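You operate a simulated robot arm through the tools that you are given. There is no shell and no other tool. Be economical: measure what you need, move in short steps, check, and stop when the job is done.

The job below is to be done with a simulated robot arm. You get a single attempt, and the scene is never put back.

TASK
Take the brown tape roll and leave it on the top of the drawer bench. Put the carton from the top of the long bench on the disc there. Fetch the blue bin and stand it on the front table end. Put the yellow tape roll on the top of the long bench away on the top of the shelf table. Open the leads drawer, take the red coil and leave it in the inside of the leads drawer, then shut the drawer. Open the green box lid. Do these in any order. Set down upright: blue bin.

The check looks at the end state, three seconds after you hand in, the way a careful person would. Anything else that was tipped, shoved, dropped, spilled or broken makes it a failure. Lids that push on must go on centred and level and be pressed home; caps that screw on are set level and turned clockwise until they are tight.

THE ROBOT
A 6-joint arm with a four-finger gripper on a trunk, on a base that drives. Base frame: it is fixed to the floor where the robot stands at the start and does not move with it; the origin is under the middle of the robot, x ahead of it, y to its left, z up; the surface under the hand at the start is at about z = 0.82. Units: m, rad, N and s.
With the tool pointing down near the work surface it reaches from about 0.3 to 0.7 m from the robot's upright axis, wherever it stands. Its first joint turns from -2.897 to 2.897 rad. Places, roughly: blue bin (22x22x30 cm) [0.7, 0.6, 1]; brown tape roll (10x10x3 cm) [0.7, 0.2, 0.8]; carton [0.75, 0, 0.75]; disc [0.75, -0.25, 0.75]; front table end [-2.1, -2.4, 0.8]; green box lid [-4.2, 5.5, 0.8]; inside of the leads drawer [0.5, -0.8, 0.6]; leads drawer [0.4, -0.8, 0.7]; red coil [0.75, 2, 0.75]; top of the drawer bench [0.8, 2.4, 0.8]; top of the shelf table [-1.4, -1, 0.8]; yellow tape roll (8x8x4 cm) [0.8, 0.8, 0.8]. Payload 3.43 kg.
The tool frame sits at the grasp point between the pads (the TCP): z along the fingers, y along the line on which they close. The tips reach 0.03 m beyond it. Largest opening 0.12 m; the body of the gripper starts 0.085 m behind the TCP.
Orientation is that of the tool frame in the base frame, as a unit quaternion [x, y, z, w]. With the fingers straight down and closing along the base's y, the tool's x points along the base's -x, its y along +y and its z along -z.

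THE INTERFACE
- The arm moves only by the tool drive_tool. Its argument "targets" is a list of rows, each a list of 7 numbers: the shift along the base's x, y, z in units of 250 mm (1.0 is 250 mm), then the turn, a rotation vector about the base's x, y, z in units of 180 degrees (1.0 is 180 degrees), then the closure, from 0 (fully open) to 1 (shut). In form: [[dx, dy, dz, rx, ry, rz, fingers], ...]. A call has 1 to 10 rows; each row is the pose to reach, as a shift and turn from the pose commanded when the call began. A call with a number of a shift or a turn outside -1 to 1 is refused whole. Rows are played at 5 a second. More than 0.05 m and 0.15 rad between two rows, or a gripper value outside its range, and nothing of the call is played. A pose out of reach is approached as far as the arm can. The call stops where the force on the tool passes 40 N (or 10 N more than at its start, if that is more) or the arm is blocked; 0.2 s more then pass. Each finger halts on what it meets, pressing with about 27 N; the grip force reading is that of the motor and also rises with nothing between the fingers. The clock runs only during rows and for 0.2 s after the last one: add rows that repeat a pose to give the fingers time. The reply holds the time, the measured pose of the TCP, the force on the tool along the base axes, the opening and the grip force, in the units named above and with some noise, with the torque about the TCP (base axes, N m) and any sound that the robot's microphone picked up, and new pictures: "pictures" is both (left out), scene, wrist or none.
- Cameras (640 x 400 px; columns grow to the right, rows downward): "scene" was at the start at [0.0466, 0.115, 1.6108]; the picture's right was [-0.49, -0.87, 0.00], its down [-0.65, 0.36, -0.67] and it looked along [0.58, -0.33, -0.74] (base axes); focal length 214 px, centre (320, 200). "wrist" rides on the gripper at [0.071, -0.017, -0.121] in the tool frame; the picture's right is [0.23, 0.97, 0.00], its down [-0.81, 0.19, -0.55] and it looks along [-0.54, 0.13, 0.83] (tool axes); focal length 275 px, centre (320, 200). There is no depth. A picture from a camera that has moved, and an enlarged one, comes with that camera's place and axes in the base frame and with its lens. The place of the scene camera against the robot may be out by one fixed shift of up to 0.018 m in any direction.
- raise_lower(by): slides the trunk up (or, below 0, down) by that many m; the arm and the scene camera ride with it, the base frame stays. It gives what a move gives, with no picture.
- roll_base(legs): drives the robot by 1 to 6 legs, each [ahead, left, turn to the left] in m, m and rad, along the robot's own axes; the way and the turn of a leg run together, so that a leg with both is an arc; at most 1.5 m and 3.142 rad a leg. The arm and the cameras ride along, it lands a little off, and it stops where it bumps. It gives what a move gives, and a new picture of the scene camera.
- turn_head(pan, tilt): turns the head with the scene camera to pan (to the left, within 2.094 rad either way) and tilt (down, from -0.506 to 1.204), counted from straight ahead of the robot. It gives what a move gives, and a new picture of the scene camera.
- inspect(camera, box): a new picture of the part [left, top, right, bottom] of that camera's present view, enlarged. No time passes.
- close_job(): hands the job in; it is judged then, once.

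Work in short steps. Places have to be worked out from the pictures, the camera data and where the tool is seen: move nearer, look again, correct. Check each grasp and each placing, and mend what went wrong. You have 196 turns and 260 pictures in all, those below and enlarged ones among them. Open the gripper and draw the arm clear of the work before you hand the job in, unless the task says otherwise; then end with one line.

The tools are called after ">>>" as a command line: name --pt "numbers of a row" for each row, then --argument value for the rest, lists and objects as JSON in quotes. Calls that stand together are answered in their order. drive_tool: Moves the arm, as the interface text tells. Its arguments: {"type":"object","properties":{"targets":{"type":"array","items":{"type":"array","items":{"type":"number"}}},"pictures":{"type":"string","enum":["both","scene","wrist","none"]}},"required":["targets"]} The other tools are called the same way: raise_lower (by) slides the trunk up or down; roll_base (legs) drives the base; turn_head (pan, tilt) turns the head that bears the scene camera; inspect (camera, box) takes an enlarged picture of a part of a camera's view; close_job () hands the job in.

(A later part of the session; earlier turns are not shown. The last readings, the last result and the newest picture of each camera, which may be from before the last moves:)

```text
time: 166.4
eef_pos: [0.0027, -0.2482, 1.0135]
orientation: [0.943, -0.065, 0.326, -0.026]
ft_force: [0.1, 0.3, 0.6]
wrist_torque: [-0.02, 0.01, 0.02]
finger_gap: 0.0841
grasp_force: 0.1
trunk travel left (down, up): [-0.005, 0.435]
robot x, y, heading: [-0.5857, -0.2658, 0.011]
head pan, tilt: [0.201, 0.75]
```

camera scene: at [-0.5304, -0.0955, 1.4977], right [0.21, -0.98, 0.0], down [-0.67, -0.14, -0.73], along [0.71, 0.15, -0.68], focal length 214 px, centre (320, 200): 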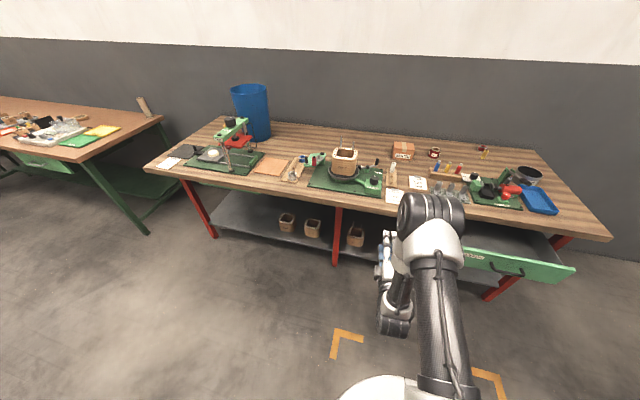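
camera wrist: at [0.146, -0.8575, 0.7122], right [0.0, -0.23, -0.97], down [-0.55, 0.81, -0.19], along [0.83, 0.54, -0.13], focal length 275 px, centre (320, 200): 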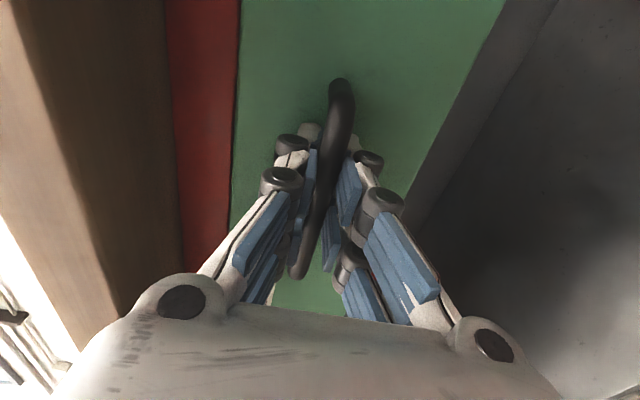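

I raise the trunk a bit, drive in, and turn toward the coil.

>>> raise_lower --by 0.1

>>> roll_base --legs '[[0.585, 0, 0], [0, 0, -0.39]]'

>>> inspect --camera "wrist" --box '[0, 0, 640, 400]'

```text
time: 167.7
eef_pos: [0.0027, -0.2478, 1.1129]
orientation: [0.943, -0.067, 0.326, -0.027]
ft_force: [-0.2, 0.3, 0.0]
wrist_torque: [-0.01, -0.01, -0.02]
finger_gap: 0.0841
grasp_force: 0.0
trunk travel left (down, up): [-0.105, 0.335]
robot x, y, heading: [-0.5893, -0.2692, 0.01]
head pan, tilt: [0.201, 0.75]
```

```text
time: 172.2
eef_pos: [0.5413, -0.471, 1.1126]
orientation: [0.912, -0.25, 0.324, 0.038]
ft_force: [0.6, 0.2, 0.5]
wrist_torque: [0.01, 0.0, -0.02]
finger_gap: 0.0839
grasp_force: 0.1
trunk travel left (down, up): [-0.105, 0.335]
robot x, y, heading: [-0.0125, -0.2607, -0.382]
head pan, tilt: [0.201, 0.75]
camera scene: at [0.1029, -0.1258, 1.5978], right [-0.18, -0.98, 0.0], down [-0.67, 0.12, -0.73], along [0.72, -0.13, -0.68], focal length 214 px, centre (320, 200)
```

scene: 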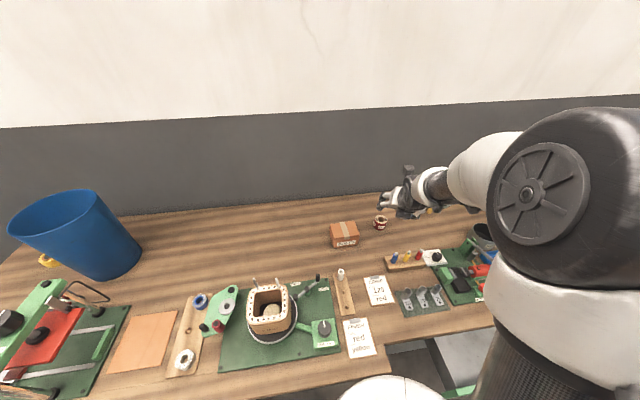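

```text
1.00 times, centred on (320, 200) of wrist (not enlarged: the box is as wide or as high as the picture)
camera zoom: at [0.5288, -0.4601, 1.2545], right [-0.31, -0.95, 0.05], down [-0.95, 0.31, -0.08], along [0.06, -0.07, -1.0], focal length 275 px, centre (320, 200)
```

zoom: 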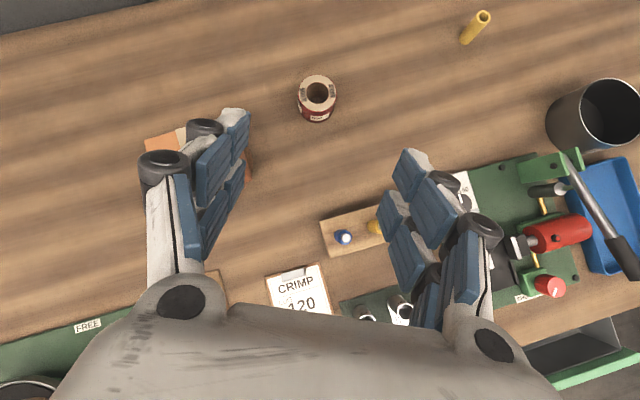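

Coil confirmed at (0.703, -0.533). I move to the pre-grasp point then slide in.

>>> drive_tool --pt "0.08 -0.03 -0.15 0 0 0 0.25" --pt "0.17 -0.06 -0.3 0 0 0 0.25" --pt "0.26 -0.09 -0.46 0 0 0 0.25" --pt "0.348 -0.124 -0.62 0 0 0 0.25" --pictures "wrist"

```text
time: 173.2
eef_pos: [0.6261, -0.5072, 0.9566]
orientation: [0.872, -0.368, 0.322, 0.007]
ft_force: [1.9, 0.9, 0.7]
wrist_torque: [-0.1, 0.13, 0.04]
finger_gap: 0.09
grasp_force: 0.1
out of reach, approached as far as the arm can: row 2, 3
trunk travel left (down, up): [-0.105, 0.335]
robot x, y, heading: [-0.009, -0.2606, -0.384]
head pan, tilt: [0.201, 0.75]
camera wrist: at [0.6074, -0.5097, 1.0977], right [-0.51, -0.86, -0.09], down [-0.85, 0.52, -0.07], along [0.1, 0.04, -0.99], focal length 275 px, centre (320, 200)
```

wrist: 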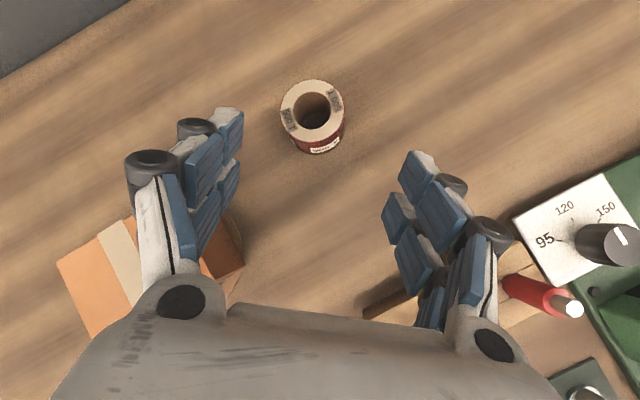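

The wrist yawed unexpectedly. I hold and read again.

>>> drive_tool --pt "0 0 0 0 0 0 0.25" --pt "0 0 0 0 0 0 0.25" --pictures "wrist"

```text
time: 173.8
eef_pos: [0.6296, -0.5019, 0.9586]
orientation: [0.912, -0.249, 0.324, 0.037]
ft_force: [1.1, 0.0, 0.6]
wrist_torque: [0.0, -0.03, 0.03]
finger_gap: 0.09
grasp_force: 0.1
trunk travel left (down, up): [-0.105, 0.335]
robot x, y, heading: [-0.0113, -0.2626, -0.388]
head pan, tilt: [0.201, 0.75]
camera wrist: at [0.6162, -0.4901, 1.0995], right [-0.31, -0.95, 0.05], down [-0.95, 0.31, -0.08], along [0.06, -0.07, -1.0], focal length 275 px, centre (320, 200)
```

wrist: 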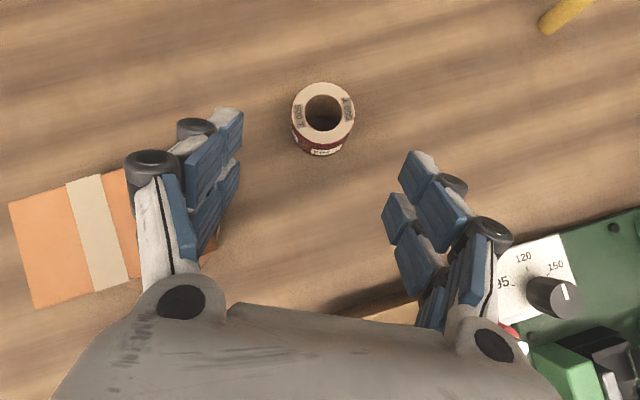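

It settled at the right orientation. I slide in to the coil.

>>> drive_tool --pt "0.09 -0.037 -0.134 0 0 0 0.25" --pt "0.18 -0.075 -0.268 0 0 0 0.25" --pt "0.235 -0.1 -0.355 0 0 0 0.25" --pt "0.27 -0.112 -0.4 0 0 0 0.25" --pictures "wrist"

```text
time: 174.8
eef_pos: [0.6969, -0.5299, 0.8572]
orientation: [0.911, -0.251, 0.325, 0.038]
ft_force: [0.3, 1.1, -0.4]
wrist_torque: [-0.02, -0.01, 0.01]
finger_gap: 0.0898
grasp_force: 0.1
trunk travel left (down, up): [-0.105, 0.335]
robot x, y, heading: [-0.0072, -0.2622, -0.385]
head pan, tilt: [0.201, 0.75]
camera wrist: at [0.6836, -0.5187, 0.9988], right [-0.31, -0.95, 0.05], down [-0.95, 0.31, -0.08], along [0.06, -0.07, -1.0], focal length 275 px, centre (320, 200)
```

wrist: 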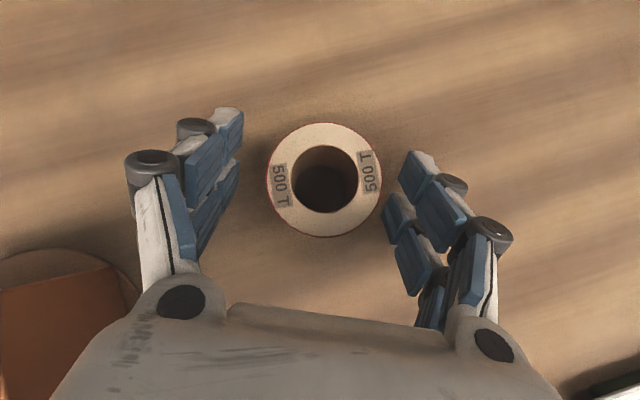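

>>> drive_tool --pt "0 0 0 0 0 0 0.5" --pt "0 0 0 0 0 0 0.75" --pt "0 0 0 0 0 0 0.75" --pt "0 0 0 0 0 0 0.75" --pt "0 0 0 0 0 0 0.75" --pt "-0.02 0.01 0.12 0 0 0 0.75" --pt "-0.06 0.03 0.28 0 0 0 0.75" --pt "-0.14 0.06 0.44 0 0 0 0.75" --pt "-0.26 0.1 0.58 0 0 0 0.75" --pt "-0.4 0.14 0.7 0 0 0 0.75" --pictures "wrist"

```text
time: 177.0
eef_pos: [0.5929, -0.4953, 1.0343]
orientation: [0.911, -0.25, 0.325, 0.037]
ft_force: [-0.1, 0.5, -2.1]
wrist_torque: [0.0, 0.02, 0.0]
finger_gap: 0.0564
grasp_force: 26.9
trunk travel left (down, up): [-0.105, 0.335]
robot x, y, heading: [-0.0156, -0.2642, -0.384]
head pan, tilt: [0.201, 0.75]
camera wrist: at [0.5809, -0.4838, 1.1752], right [-0.31, -0.95, 0.05], down [-0.95, 0.31, -0.08], along [0.06, -0.07, -1.0], focal length 275 px, centre (320, 200)
```

wrist: 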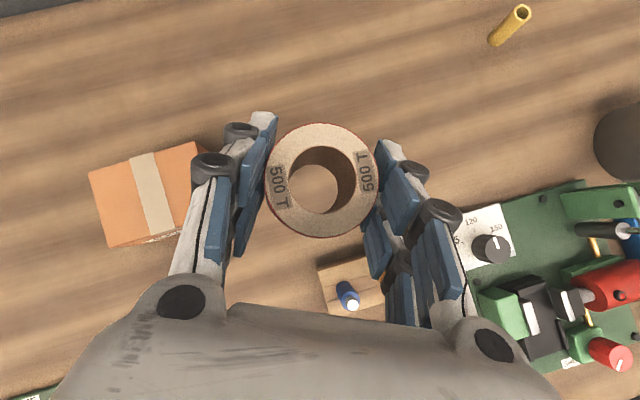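

Coil held. I raise and retract, then turn the base to face the drawer opening.

>>> drive_tool --pt "-0.1 0.04 0.15 0 0 0 0.75" --pt "-0.2 0.08 0.3 0 0 0 0.75" --pt "-0.25 0.1 0.4 0 0 0 0.75" --pictures "none"

>>> roll_base --legs '[[0, 0, -0.8]]'

>>> turn_head --pan 0.1 --tilt 1.1

>>> inspect --camera "wrist" --box '[0, 0, 640, 400]'

```text
time: 177.8
eef_pos: [0.5308, -0.47, 1.1328]
orientation: [0.911, -0.251, 0.324, 0.039]
ft_force: [-1.0, -1.0, -1.2]
wrist_torque: [0.01, 0.01, -0.01]
finger_gap: 0.0564
grasp_force: 26.9
trunk travel left (down, up): [-0.105, 0.335]
robot x, y, heading: [-0.0099, -0.2612, -0.384]
head pan, tilt: [0.201, 0.75]
```

```text
time: 180.3
eef_pos: [0.2146, -0.7969, 1.1332]
orientation: [0.741, -0.587, 0.283, 0.162]
ft_force: [0.3, -0.6, -2.0]
wrist_torque: [0.05, -0.02, -0.01]
finger_gap: 0.0563
grasp_force: 27.5
trunk travel left (down, up): [-0.105, 0.335]
robot x, y, heading: [-0.0096, -0.2635, -1.187]
head pan, tilt: [0.201, 0.75]
camera scene: at [0.1556, -0.2465, 1.5978], right [-0.83, -0.55, 0.0], down [-0.38, 0.57, -0.73], along [0.4, -0.61, -0.68], focal length 214 px, centre (320, 200)
```

scene: 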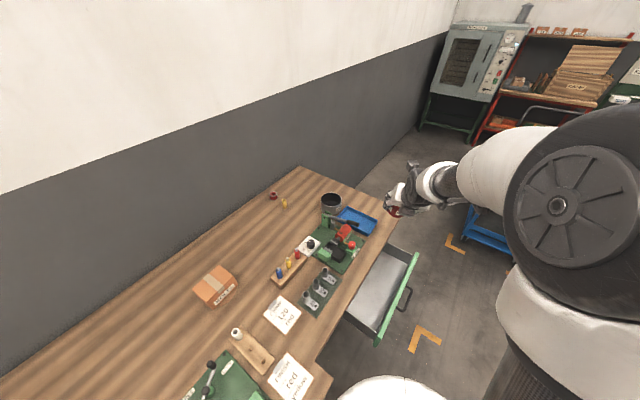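

```text
time: 181.1
eef_pos: [0.2153, -0.7973, 1.1335]
orientation: [0.741, -0.588, 0.282, 0.162]
ft_force: [-1.0, -0.6, -2.3]
wrist_torque: [0.0, 0.01, 0.01]
finger_gap: 0.0563
grasp_force: 27.2
trunk travel left (down, up): [-0.105, 0.335]
robot x, y, heading: [-0.0149, -0.2601, -1.181]
head pan, tilt: [0.099, 1.1]
camera scene: at [0.1393, -0.2332, 1.572], right [-0.89, -0.46, 0.0], down [-0.41, 0.79, -0.45], along [0.21, -0.4, -0.89], focal length 214 px, centre (320, 200)
```

scene: 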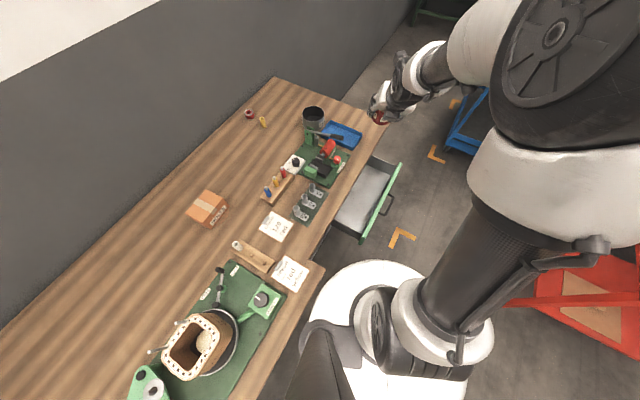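

```text
1.00 times, centred on (320, 200) of wrist (not enlarged: the box is as wide or as high as the picture)
camera zoom: at [0.2153, -0.7797, 1.2751], right [-0.9, -0.43, 0.05], down [-0.43, 0.9, -0.08], along [-0.01, -0.09, -1.0], focal length 275 px, centre (320, 200)
```

zoom: 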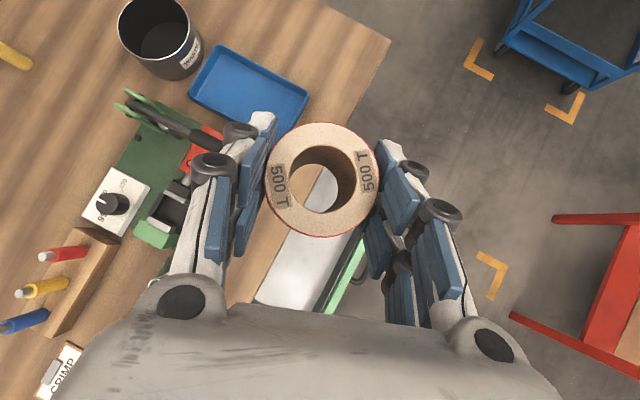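

The closing direction makes the gripper too wide for the 13 cm opening here. Better to face the drawer from the front with the tool closing along y. I turn back, back up, and move in front of the drawer.

>>> roll_base --legs '[[0, 0, 1.18], [-0.5, 0, 0], [0, -0.51, 0]]'

>>> inspect --camera "wrist" --box '[0, 0, 640, 400]'

```text
time: 189.6
eef_pos: [0.0602, -0.7605, 1.134]
orientation: [0.942, -0.079, 0.326, -0.023]
ft_force: [-0.3, -0.3, -2.7]
wrist_torque: [-0.03, 0.02, 0.02]
finger_gap: 0.0563
grasp_force: 26.6
trunk travel left (down, up): [-0.105, 0.335]
robot x, y, heading: [-0.5215, -0.7606, -0.008]
head pan, tilt: [0.099, 1.1]
camera scene: at [-0.4783, -0.602, 1.5721], right [0.08, -1.0, 0.0], down [-0.89, -0.07, -0.45], along [0.45, 0.04, -0.89], focal length 214 px, centre (320, 200)
```

scene: 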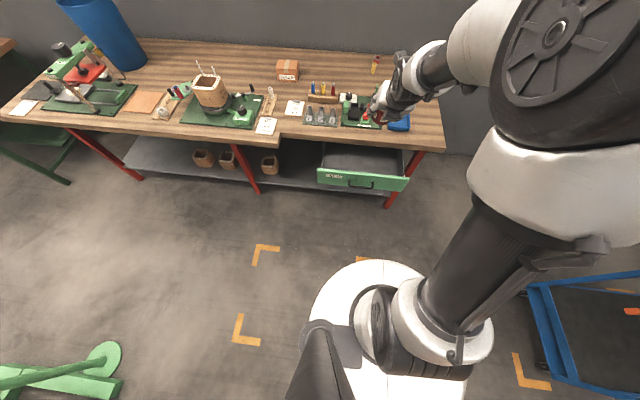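

```text
1.00 times, centred on (320, 200) of wrist (not enlarged: the box is as wide or as high as the picture)
camera zoom: at [0.044, -0.7552, 1.2751], right [0.05, -1.0, 0.05], down [-1.0, -0.05, -0.08], along [0.08, -0.05, -1.0], focal length 275 px, centre (320, 200)
```

zoom: 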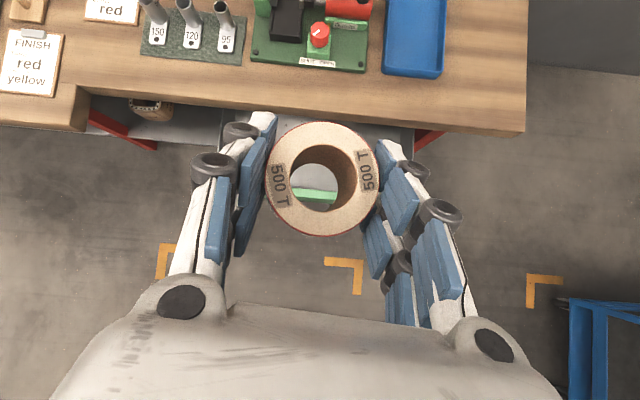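

Opening spans x 0.105–0.24. I drive forward 0.1 m, lower the trunk, reduce the tilt to 25° and descend partway.

>>> roll_base --legs '[[0.1, 0, 0.008]]'

>>> raise_lower --by -0.1

>>> drive_tool --pt "0 -0.01 -0.1 0 0.024 0 0.75" --pt "0 -0.02 -0.2 0 0.048 0 0.75" --pt "0 -0.04 -0.3 0 0.072 0 0.75" --pt "0 -0.04 -0.45 0 0.072 0 0.75" --pt "0 -0.04 -0.6 0 0.072 0 0.75" --pt "0 -0.04 -0.75 0 0.072 0 0.75" --pictures "both"

```text
time: 190.8
eef_pos: [0.1602, -0.7577, 1.1335]
orientation: [0.943, -0.076, 0.324, -0.024]
ft_force: [0.0, 0.5, -1.4]
wrist_torque: [-0.03, 0.03, 0.0]
finger_gap: 0.0564
grasp_force: 27.3
trunk travel left (down, up): [-0.105, 0.335]
robot x, y, heading: [-0.423, -0.7626, -0.004]
head pan, tilt: [0.099, 1.1]
camera scene: at [-0.3789, -0.6023, 1.5719], right [0.09, -1.0, 0.0], down [-0.89, -0.08, -0.45], along [0.45, 0.04, -0.89], focal length 214 px, centre (320, 200)
```

scene: 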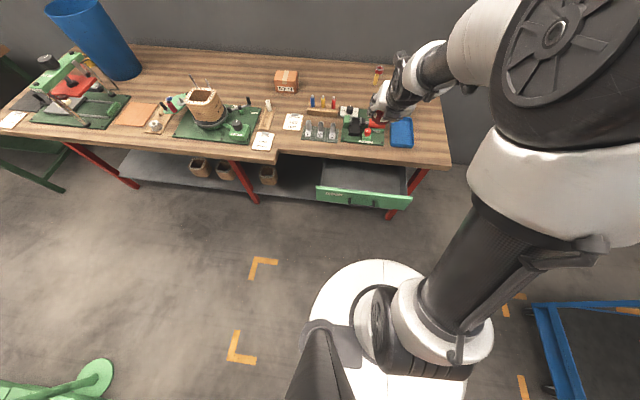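

```text
time: 192.1
eef_pos: [0.1588, -0.7574, 1.0335]
orientation: [0.942, -0.074, 0.326, -0.024]
ft_force: [-0.9, -0.5, -1.9]
wrist_torque: [-0.02, -0.01, -0.04]
finger_gap: 0.0562
grasp_force: 27.6
trunk travel left (down, up): [-0.005, 0.435]
robot x, y, heading: [-0.4241, -0.7602, -0.012]
head pan, tilt: [0.099, 1.1]
```

```text
time: 193.5
eef_pos: [0.1602, -0.7685, 0.846]
orientation: [0.973, -0.077, 0.218, -0.014]
ft_force: [0.2, -0.1, -2.0]
wrist_torque: [0.03, 0.02, 0.01]
finger_gap: 0.0563
grasp_force: 26.5
trunk travel left (down, up): [-0.005, 0.435]
robot x, y, heading: [-0.4199, -0.7619, -0.009]
head pan, tilt: [0.099, 1.1]
camera scene: at [-0.3801, -0.6023, 1.472], right [0.09, -1.0, 0.0], down [-0.89, -0.08, -0.45], along [0.45, 0.04, -0.89], focal length 214 px, centre (320, 200)
camera wrist: at [0.1754, -0.7615, 0.9871], right [0.07, -1.0, 0.04], down [-0.99, -0.06, 0.15], along [-0.14, -0.05, -0.99], focal length 275 px, centre (320, 200)
```

scene: 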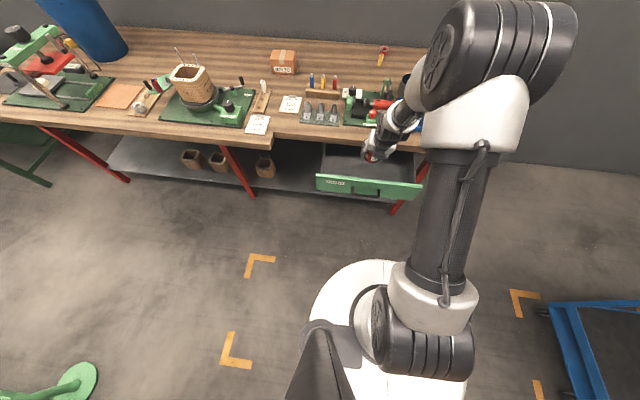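
wrist: 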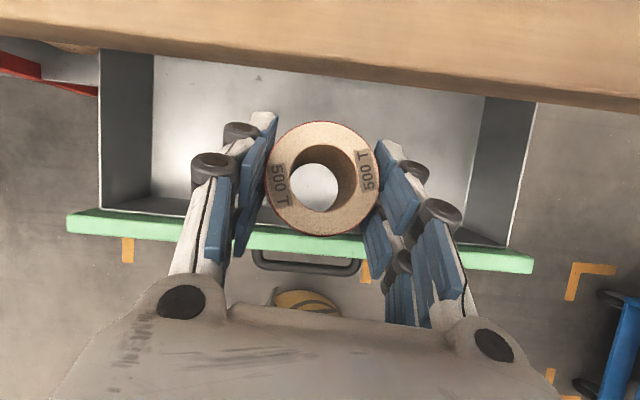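

Clear view into the drawer; opening x 0.125–0.226. I make the tool nearly vertical (8°) so it clears the panel; the coil will settle flat on release. Then descend until contact.

>>> drive_tool --pt "0.02 0 -0.02 0 0.04 0 0.75" --pt "0.035 0 -0.04 0 0.08 0 0.75" --pt "0.045 0 -0.1 0 0.095 0 0.75" --pt "0.045 0 -0.2 0 0.095 0 0.75" --pt "0.045 0 -0.3 0 0.095 0 0.75" --pt "0.045 0 -0.4 0 0.095 0 0.75" --pictures "wrist"

```text
time: 194.9
eef_pos: [0.1717, -0.7665, 0.7459]
orientation: [0.994, -0.079, 0.07, -0.003]
ft_force: [-0.7, -0.5, -2.1]
wrist_torque: [0.02, -0.01, 0.03]
finger_gap: 0.0563
grasp_force: 27.2
trunk travel left (down, up): [-0.005, 0.435]
robot x, y, heading: [-0.4223, -0.7617, -0.004]
head pan, tilt: [0.099, 1.1]
camera wrist: at [0.2277, -0.7612, 0.8775], right [0.07, -1.0, 0.02], down [-0.9, -0.06, 0.43], along [-0.43, -0.05, -0.9], focal length 275 px, centre (320, 200)
```

wrist: 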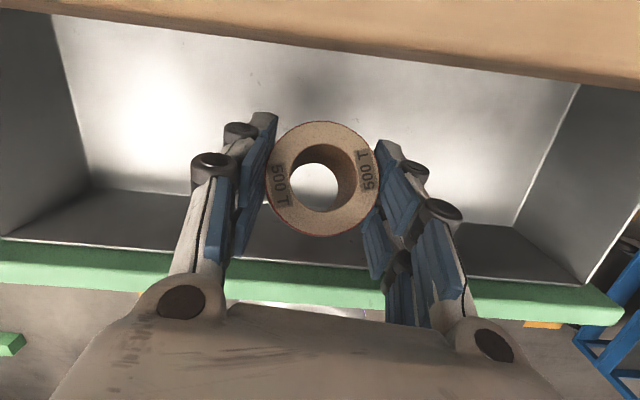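

The camera would meet the bench edge; but the drawer is shallow (panel top ≈0.73, floor ≈0.665), so the original 35° tilt is fine after all. I restore the tilt and then descend.

>>> drive_tool --pt "0 0 0.03 0 -0.04 0 0.75" --pt "0 0 0.06 0 -0.08 0 0.75" --pt "0 0 0.06 0 -0.12 0 0.75" --pt "0 0 0.06 0 -0.16 0 0.75" --pt "0 0 0 0 -0.16 0 0.75" --pt "0 0 -0.06 0 -0.16 0 0.75" --pictures "wrist"

```text
time: 196.3
eef_pos: [0.1697, -0.7671, 0.7298]
orientation: [0.946, -0.076, 0.316, -0.022]
ft_force: [-0.8, -0.5, -0.6]
wrist_torque: [0.03, 0.0, 0.02]
finger_gap: 0.0564
grasp_force: 27.1
trunk travel left (down, up): [-0.005, 0.435]
robot x, y, heading: [-0.4226, -0.7592, -0.009]
head pan, tilt: [0.099, 1.1]
camera wrist: at [0.1571, -0.7617, 0.8724], right [0.06, -1.0, 0.05], down [-1.0, -0.06, -0.06], along [0.06, -0.05, -1.0], focal length 275 px, centre (320, 200)
```

wrist: 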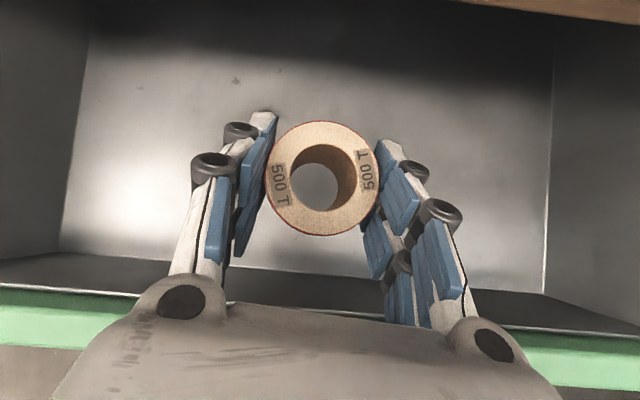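

Good clearance. I lower slowly to contact.

>>> drive_tool --pt "0.04 0 -0.05 0 0 0 0.75" --pt "0.04 0 -0.085 0 0 0 0.75" --pt "0.04 0 -0.105 0 0 0 0.75" --pt "0.04 0 -0.12 0 0 0 0.75" --pictures "none"

```text
time: 197.3
eef_pos: [0.1788, -0.767, 0.7014]
orientation: [0.945, -0.077, 0.316, -0.022]
ft_force: [-0.1, -0.7, -1.2]
wrist_torque: [0.04, -0.01, -0.01]
finger_gap: 0.0564
grasp_force: 27.0
trunk travel left (down, up): [-0.005, 0.435]
robot x, y, heading: [-0.4248, -0.762, -0.009]
head pan, tilt: [0.099, 1.1]
```

>>> drive_tool --pt "0 0 -0.02 0 0 0 0.75" --pt "0 0 -0.04 0 0 0 0.75" --pt "0 0 -0.06 0 0 0 0.75" --pt "0 0 -0.08 0 0 0 0.75" --pictures "wrist"

```text
time: 198.1
eef_pos: [0.1882, -0.7674, 0.6955]
orientation: [0.942, -0.074, 0.326, -0.022]
ft_force: [2.8, 0.0, 14.7]
wrist_torque: [-0.37, 1.58, 0.12]
finger_gap: 0.0562
grasp_force: 27.2
trunk travel left (down, up): [-0.005, 0.435]
robot x, y, heading: [-0.4219, -0.7612, -0.009]
head pan, tilt: [0.099, 1.1]
stopped in row 4: the force on the tool passed its limit at 48 N (the readings are from after the stop); the commanded pose is now the measured one
camera wrist: at [0.1721, -0.7612, 0.8363], right [0.06, -1.0, 0.05], down [-1.0, -0.06, -0.08], along [0.08, -0.05, -1.0], focal length 275 px, centre (320, 200)
```

wrist: 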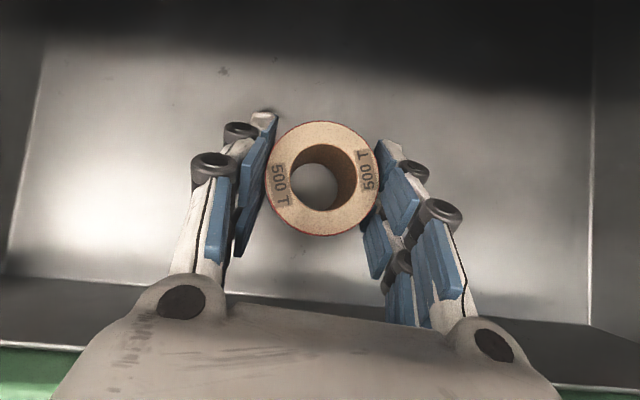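

Torque shows the gripper body touching the drawer panel top. I raise slightly, make the tool ~12° steeper, and lower again.

>>> drive_tool --pt "0 0 0.08 0 0 0 0.75" --pt "0 0 0.1 0 0.035 0 0.75" --pt "-0.02 0 0.1 0 0.07 0 0.75" --pt "-0.02 0 0.06 0 0.07 0 0.75" --pt "-0.02 0 0.02 0 0.07 0 0.75" --pictures "wrist"

>>> turn_head --pan 0.15 --tilt 0.9

>>> inspect --camera "scene" --box '[300, 100, 500, 225]'

```text
time: 199.3
eef_pos: [0.1807, -0.7673, 0.6986]
orientation: [0.973, -0.077, 0.216, -0.015]
ft_force: [0.0, 0.0, -2.2]
wrist_torque: [-0.01, 0.01, 0.01]
finger_gap: 0.0562
grasp_force: 26.7
trunk travel left (down, up): [-0.005, 0.435]
robot x, y, heading: [-0.4231, -0.7607, -0.009]
head pan, tilt: [0.099, 1.1]
camera wrist: at [0.1965, -0.7614, 0.8388], right [0.07, -1.0, 0.04], down [-0.99, -0.06, 0.15], along [-0.15, -0.05, -0.99], focal length 275 px, centre (320, 200)
```

wrist: 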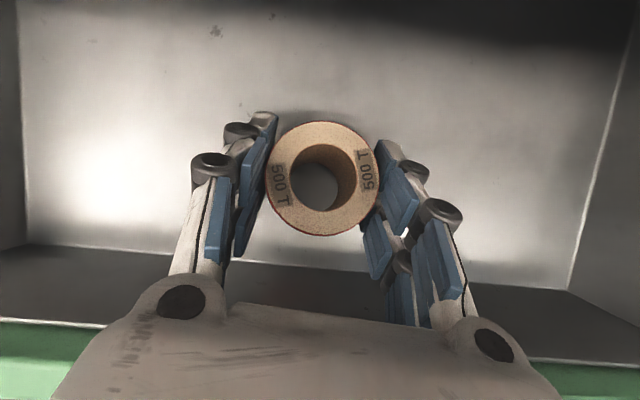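

```text
time: 200.1
eef_pos: [0.1802, -0.7685, 0.6982]
orientation: [0.973, -0.077, 0.217, -0.014]
ft_force: [-0.4, -0.2, -1.5]
wrist_torque: [0.01, -0.02, 0.01]
finger_gap: 0.0562
grasp_force: 27.2
trunk travel left (down, up): [-0.005, 0.435]
robot x, y, heading: [-0.4209, -0.7616, -0.008]
head pan, tilt: [0.15, 0.901]
camera scene: at [-0.3686, -0.5974, 1.4858], right [0.14, -0.99, 0.0], down [-0.78, -0.11, -0.62], along [0.61, 0.09, -0.78], focal length 214 px, centre (320, 200)
```

scene: 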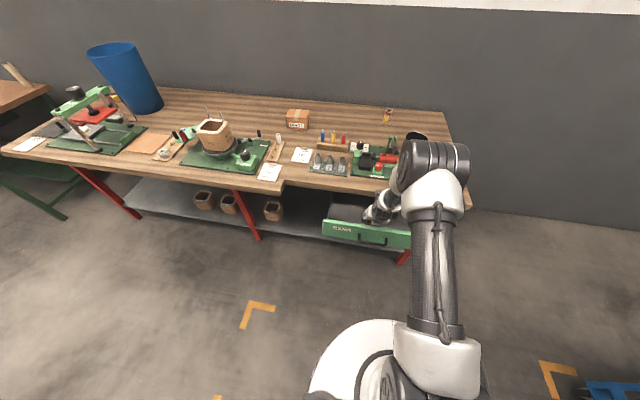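

```text
3.20 times, centred on (400, 162) of scene
camera zoom: at [-0.3686, -0.5974, 1.4858], right [0.14, -0.99, 0.0], down [-0.78, -0.11, -0.62], along [0.61, 0.09, -0.78], focal length 686 px, centre (64, 320)
```

zoom: 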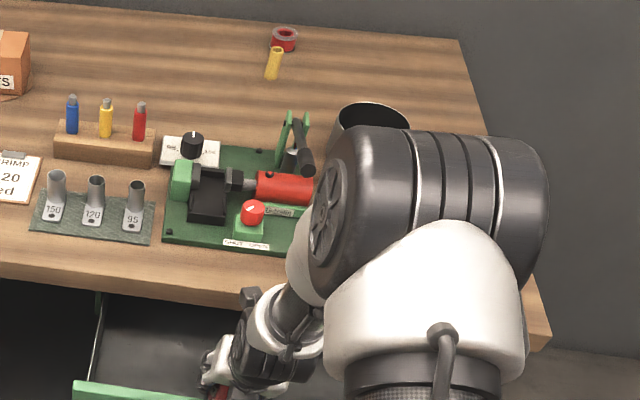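

>>> drive_tool --pt "0 0 -0.02 0 0 0 0.75" --pt "0 0 -0.04 0 0 0 0.75" --pt "0 0 -0.06 0 0 0 0.75" --pt "0 0 -0.08 0 0 0 0.75" --pt "0 0 -0.1 0 0 0 0.75" --pt "0 0 -0.12 0 0 0 0.75" --pictures "wrist"

```text
time: 201.1
eef_pos: [0.188, -0.7675, 0.6862]
orientation: [0.971, -0.076, 0.227, -0.014]
ft_force: [3.0, -0.9, 12.7]
wrist_torque: [-0.5, 0.17, 0.11]
finger_gap: 0.0563
grasp_force: 26.6
trunk travel left (down, up): [-0.005, 0.435]
robot x, y, heading: [-0.4243, -0.7612, -0.006]
head pan, tilt: [0.15, 0.901]
stopped in row 5: the force on the tool passed its limit at 45 N (the readings are from after the stop); the commanded pose is now the measured one
camera wrist: at [0.2016, -0.7614, 0.8275], right [0.07, -1.0, 0.04], down [-0.99, -0.06, 0.13], along [-0.12, -0.05, -0.99], focal length 275 px, centre (320, 200)
```

wrist: 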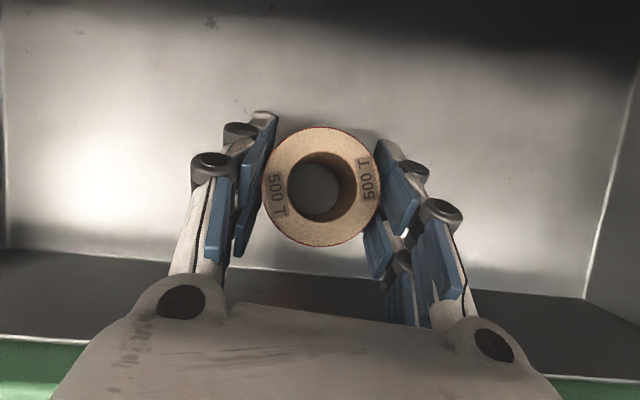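

Coil touches the drawer floor. I release and withdraw along the tool axis.

>>> drive_tool --pt "0 0 0.01 0 0 0 0.6" --pt "0 0 0.01 0 0 0 0.45" --pt "0 0 0.01 0 0 0 0.4" --pt "0 0 0.01 0 0 0 0.4" --pt "-0.03 0 0.12 0 0 0 0.4" --pt "-0.06 0 0.3 0 0 0 0.4" --pt "-0.1 0 0.48 0 0 0 0.4" --pt "-0.15 0 0.66 0 0 0 0.4" --pictures "wrist"

```text
time: 202.9
eef_pos: [0.146, -0.7664, 0.8482]
orientation: [0.972, -0.077, 0.223, -0.015]
ft_force: [-1.1, -0.3, 0.4]
wrist_torque: [0.02, -0.01, 0.01]
finger_gap: 0.0723
grasp_force: 0.2
trunk travel left (down, up): [-0.005, 0.435]
robot x, y, heading: [-0.4205, -0.7589, -0.011]
head pan, tilt: [0.15, 0.901]
camera wrist: at [0.1609, -0.7602, 0.9903], right [0.07, -1.0, 0.04], down [-0.99, -0.06, 0.14], along [-0.13, -0.05, -0.99], focal length 275 px, centre (320, 200)
```

wrist: 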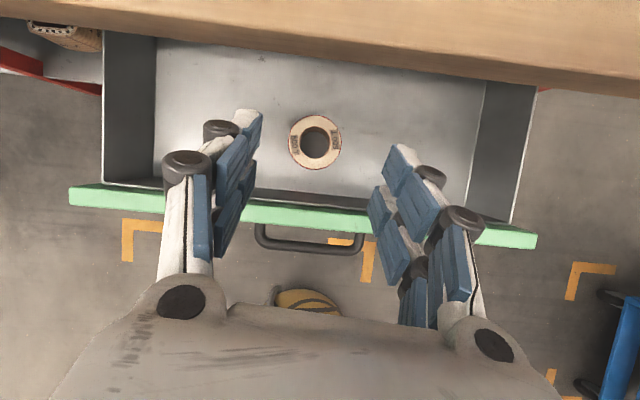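

Coil lies flat inside. To shut: back the base 0.15 m, lower closed fingers in front of the handle, then push forward.

>>> roll_base --legs '[[-0.15, 0, 0.01]]'

>>> drive_tool --pt "-0.1 0 0 0 0 0 1" --pt "-0.2 0 0 0 0 0 1" --pt "-0.2 0 -0.15 0 0 0 1" --pt "-0.2 0 -0.3 0 0 0 1" --pt "-0.2 0 -0.45 0 0 0 1" --pt "-0.2 0 -0.59 0 0 0 1" --pictures "wrist"

```text
time: 204.2
eef_pos: [-0.0029, -0.7592, 0.8483]
orientation: [0.972, -0.072, 0.224, -0.015]
ft_force: [0.6, -0.5, 0.2]
wrist_torque: [0.0, 0.03, -0.01]
finger_gap: 0.072
grasp_force: 0.1
trunk travel left (down, up): [-0.005, 0.435]
robot x, y, heading: [-0.57, -0.7586, 0.002]
head pan, tilt: [0.15, 0.901]
camera scene: at [-0.5205, -0.5963, 1.4859], right [0.15, -0.99, 0.0], down [-0.77, -0.12, -0.62], along [0.61, 0.09, -0.78], focal length 214 px, centre (320, 200)
```

scene: 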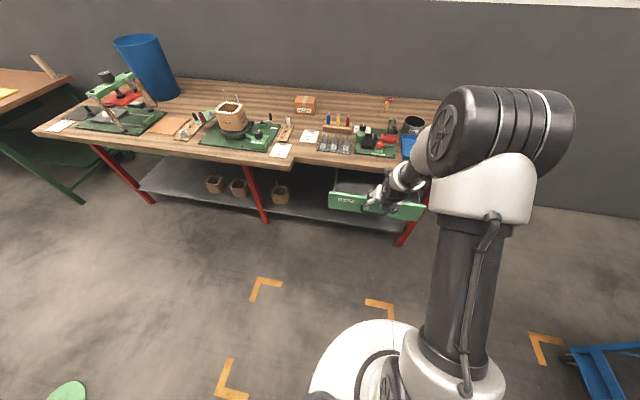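

```text
time: 205.6
eef_pos: [-0.0502, -0.761, 0.7026]
orientation: [0.972, -0.072, 0.223, -0.015]
ft_force: [0.0, 0.0, -0.3]
wrist_torque: [0.02, 0.01, -0.01]
finger_gap: 0.0003
grasp_force: 27.3
trunk travel left (down, up): [-0.005, 0.435]
robot x, y, heading: [-0.5733, -0.7619, -0.004]
head pan, tilt: [0.15, 0.901]
camera wrist: at [-0.037, -0.7544, 0.8439], right [0.08, -1.0, 0.04], down [-0.99, -0.07, 0.13], along [-0.13, -0.05, -0.99], focal length 275 px, centre (320, 200)
```

wrist: 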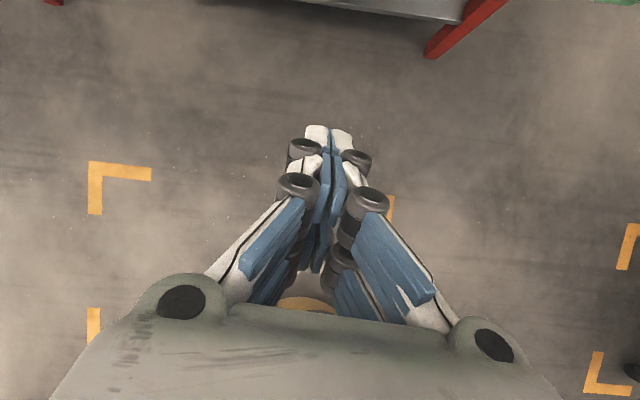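

I align with the bar and push with the base 0.27 m, then finish with the arm.

>>> drive_tool --pt "0 -0.09 -0.015 0 0 0 1" --pictures "none"

>>> roll_base --legs '[[0.26, 0, 0]]'

>>> inspect --camera "wrist" --box '[0, 0, 640, 400]'

```text
time: 206.0
eef_pos: [-0.0512, -0.7832, 0.6978]
orientation: [0.972, -0.072, 0.223, -0.016]
ft_force: [0.7, -0.1, -0.4]
wrist_torque: [-0.01, -0.02, -0.03]
finger_gap: 0.0
grasp_force: 27.0
trunk travel left (down, up): [-0.005, 0.435]
robot x, y, heading: [-0.5748, -0.7622, -0.0]
head pan, tilt: [0.15, 0.901]
```

```text
time: 207.9
eef_pos: [0.2088, -0.7833, 0.6987]
orientation: [0.972, -0.072, 0.223, -0.016]
ft_force: [-0.3, 0.2, -0.1]
wrist_torque: [0.0, -0.02, 0.0]
finger_gap: 0.0
grasp_force: 26.9
trunk travel left (down, up): [-0.005, 0.435]
robot x, y, heading: [-0.3077, -0.7627, 0.001]
head pan, tilt: [0.15, 0.901]
camera scene: at [-0.259, -0.596, 1.4858], right [0.15, -0.99, 0.0], down [-0.77, -0.12, -0.62], along [0.61, 0.09, -0.78], focal length 214 px, centre (320, 200)
```

scene: 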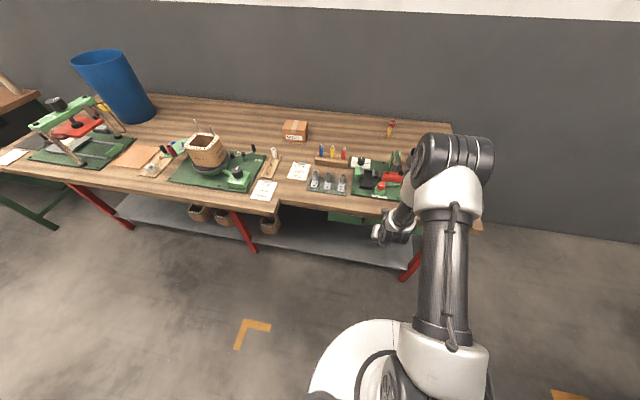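

```text
1.00 times, centred on (320, 200) of wrist (not enlarged: the box is as wide or as high as the picture)
camera zoom: at [0.2234, -0.7761, 0.84], right [0.08, -1.0, 0.04], down [-0.99, -0.07, 0.14], along [-0.13, -0.05, -0.99], focal length 275 px, centre (320, 200)
```

zoom: 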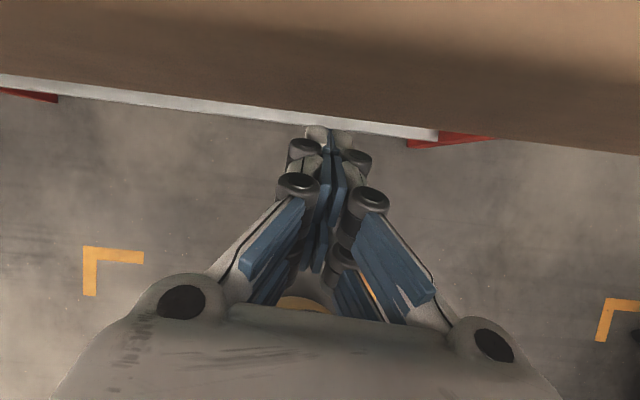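

The camera nears the bench edge. I back off 5 cm, tilt the tool more horizontal, and then push the rest with the arm.

>>> roll_base --legs '[[-0.1, 0, 0]]'

>>> drive_tool --pt "0 0 0 0 -0.04 0 1" --pt "0 0 0 0 -0.08 0 1" --pt "0 0 0 0 -0.12 0 1" --pt "0 0 0 0 -0.16 0 1" --pt "0 0 0 0 -0.2 0 1" --pt "0 0 0 0 -0.24 0 1" --pictures "both"

>>> inspect --camera "scene" --box '[300, 120, 480, 232]'

```text
time: 209.1
eef_pos: [0.108, -0.7815, 0.6989]
orientation: [0.972, -0.07, 0.224, -0.016]
ft_force: [-0.1, -0.5, -0.2]
wrist_torque: [0.01, 0.02, 0.03]
finger_gap: 0.0001
grasp_force: 26.7
trunk travel left (down, up): [-0.005, 0.435]
robot x, y, heading: [-0.4094, -0.7598, 0.006]
head pan, tilt: [0.15, 0.901]
camera scene: at [-0.3602, -0.5961, 1.4859], right [0.15, -0.99, 0.0], down [-0.77, -0.12, -0.62], along [0.61, 0.09, -0.78], focal length 214 px, centre (320, 200)
```

scene: 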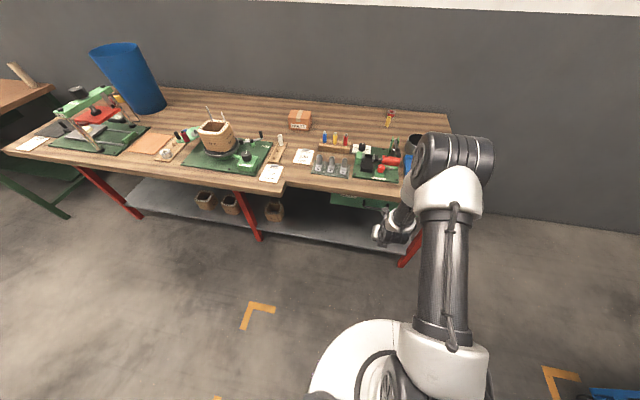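

```text
time: 210.4
eef_pos: [0.1089, -0.777, 0.6993]
orientation: [0.821, -0.065, 0.566, -0.042]
ft_force: [0.8, 0.4, 0.2]
wrist_torque: [0.04, -0.02, 0.01]
finger_gap: 0.0001
grasp_force: 26.8
out of reach, approached as far as the arm can: row 6
trunk travel left (down, up): [-0.005, 0.435]
robot x, y, heading: [-0.4093, -0.7569, 0.006]
head pan, tilt: [0.15, 0.901]
camera scene: at [-0.3598, -0.5961, 1.4858], right [0.15, -0.99, 0.0], down [-0.77, -0.12, -0.62], along [0.61, 0.09, -0.78], focal length 214 px, centre (320, 200)
camera wrist: at [0.0239, -0.7713, 0.8112], right [0.02, -1.0, 0.07], down [-0.81, -0.06, -0.58], along [0.58, -0.05, -0.81], focal length 275 px, centre (320, 200)
```

scene: 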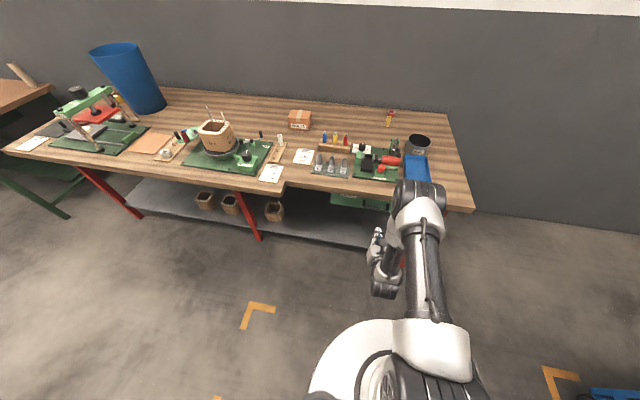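
wrist: 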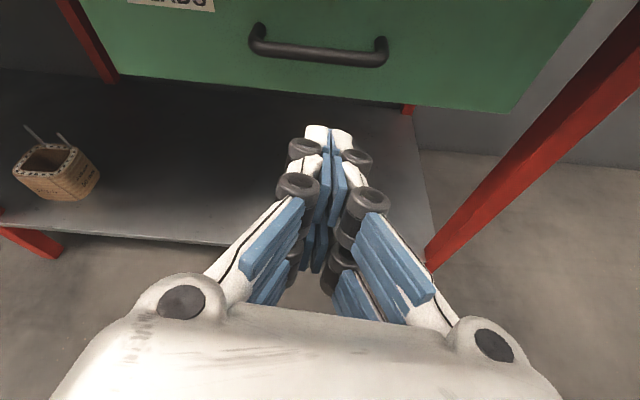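

```text
3.56 times, centred on (390, 176) of scene
camera zoom: at [-0.3598, -0.5961, 1.4858], right [0.15, -0.99, 0.0], down [-0.77, -0.12, -0.62], along [0.61, 0.09, -0.78], focal length 763 px, centre (71, 285)
```

zoom: 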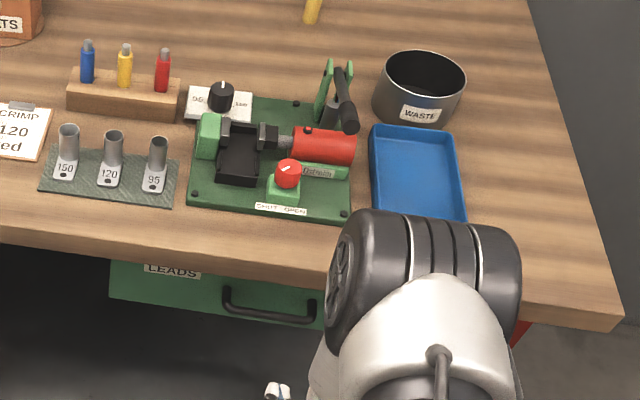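

The drawer already looks shut (handle at x≈0.27). I press gently to make sure: base forward 0.1, then arm.

>>> roll_base --legs '[[0.1, 0, 0]]'

>>> drive_tool --pt "0.03 0 0 0 0 0 1" --pt "0.06 0 0 0 0 0 1" --pt "0.09 0 0 0 0 0 1" --pt "0.12 0 0 0 0 0 1" --pt "0.14 0 0 0 0 0 1" --pictures "wrist"

```text
time: 211.6
eef_pos: [0.2094, -0.7764, 0.6993]
orientation: [0.821, -0.065, 0.566, -0.042]
ft_force: [0.0, -0.3, 0.0]
wrist_torque: [0.01, -0.03, 0.01]
finger_gap: 0.0
grasp_force: 27.2
trunk travel left (down, up): [-0.005, 0.435]
robot x, y, heading: [-0.3122, -0.7637, 0.002]
head pan, tilt: [0.15, 0.901]
camera scene: at [-0.26, -0.5959, 1.4858], right [0.15, -0.99, 0.0], down [-0.77, -0.12, -0.62], along [0.61, 0.09, -0.78], focal length 214 px, centre (320, 200)
```

scene: 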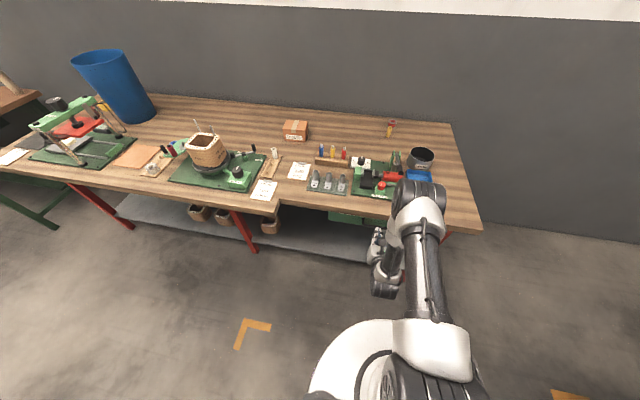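

```text
time: 212.6
eef_pos: [0.2295, -0.7768, 0.6987]
orientation: [0.823, -0.067, 0.562, -0.041]
ft_force: [-21.3, 0.3, 18.3]
wrist_torque: [-0.1, -0.45, -0.11]
finger_gap: 0.0059
grasp_force: 33.7
trunk travel left (down, up): [-0.005, 0.435]
robot x, y, heading: [-0.3182, -0.7564, 0.002]
head pan, tilt: [0.15, 0.901]
stopped in row 4: the force on the tool passed its limit at 51 N (the readings are from after the stop); the commanded pose is now the measured one
camera wrist: at [0.1443, -0.7714, 0.8119], right [0.02, -1.0, 0.07], down [-0.82, -0.06, -0.57], along [0.58, -0.05, -0.82], focal length 275 px, centre (320, 200)
```

wrist: 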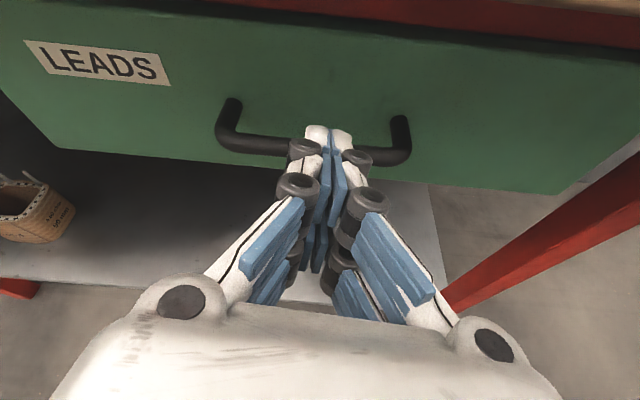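

Firm resistance: the drawer is shut. I withdraw, then reorient the tool to vertical with closing along x for the blue bin's rim.

>>> drive_tool --pt "-0.15 0 0 0 0 0 1" --pt "-0.3 0 0 0 0 0 0.8" --pt "-0.4 0 0.1 0 0.04 0 0.8" --pt "-0.4 0 0.25 0 0.085 0 0.8" --pt "-0.4 0 0.4 0 0.13 0 0.8" --pt "-0.4 0 0.55 0 0.175 0 0.8" --pt "-0.4 0 0.7 0 0.22 0 0.8" --pt "-0.4 0 0.85 0 0.265 0 0.8" --pt "-0.4 0 0.9 0 0.31 0 0.8" --pt "-0.4 0 0.95 0 0.355 0 0.8" --pictures "scene"

```text
time: 214.8
eef_pos: [0.1319, -0.7764, 0.9338]
orientation: [0.996, -0.079, 0.039, 0.002]
ft_force: [0.2, -0.2, 0.9]
wrist_torque: [0.0, 0.03, -0.02]
finger_gap: 0.024
grasp_force: 0.1
out of reach, approached as far as the arm can: row 3, 8
trunk travel left (down, up): [-0.005, 0.435]
robot x, y, heading: [-0.3119, -0.7609, 0.005]
head pan, tilt: [0.15, 0.901]
camera scene: at [-0.2604, -0.596, 1.4858], right [0.15, -0.99, 0.0], down [-0.77, -0.12, -0.62], along [0.61, 0.09, -0.78], focal length 214 px, centre (320, 200)
```

scene: 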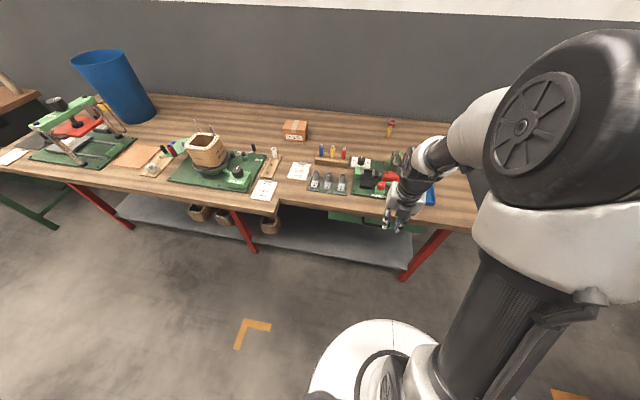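

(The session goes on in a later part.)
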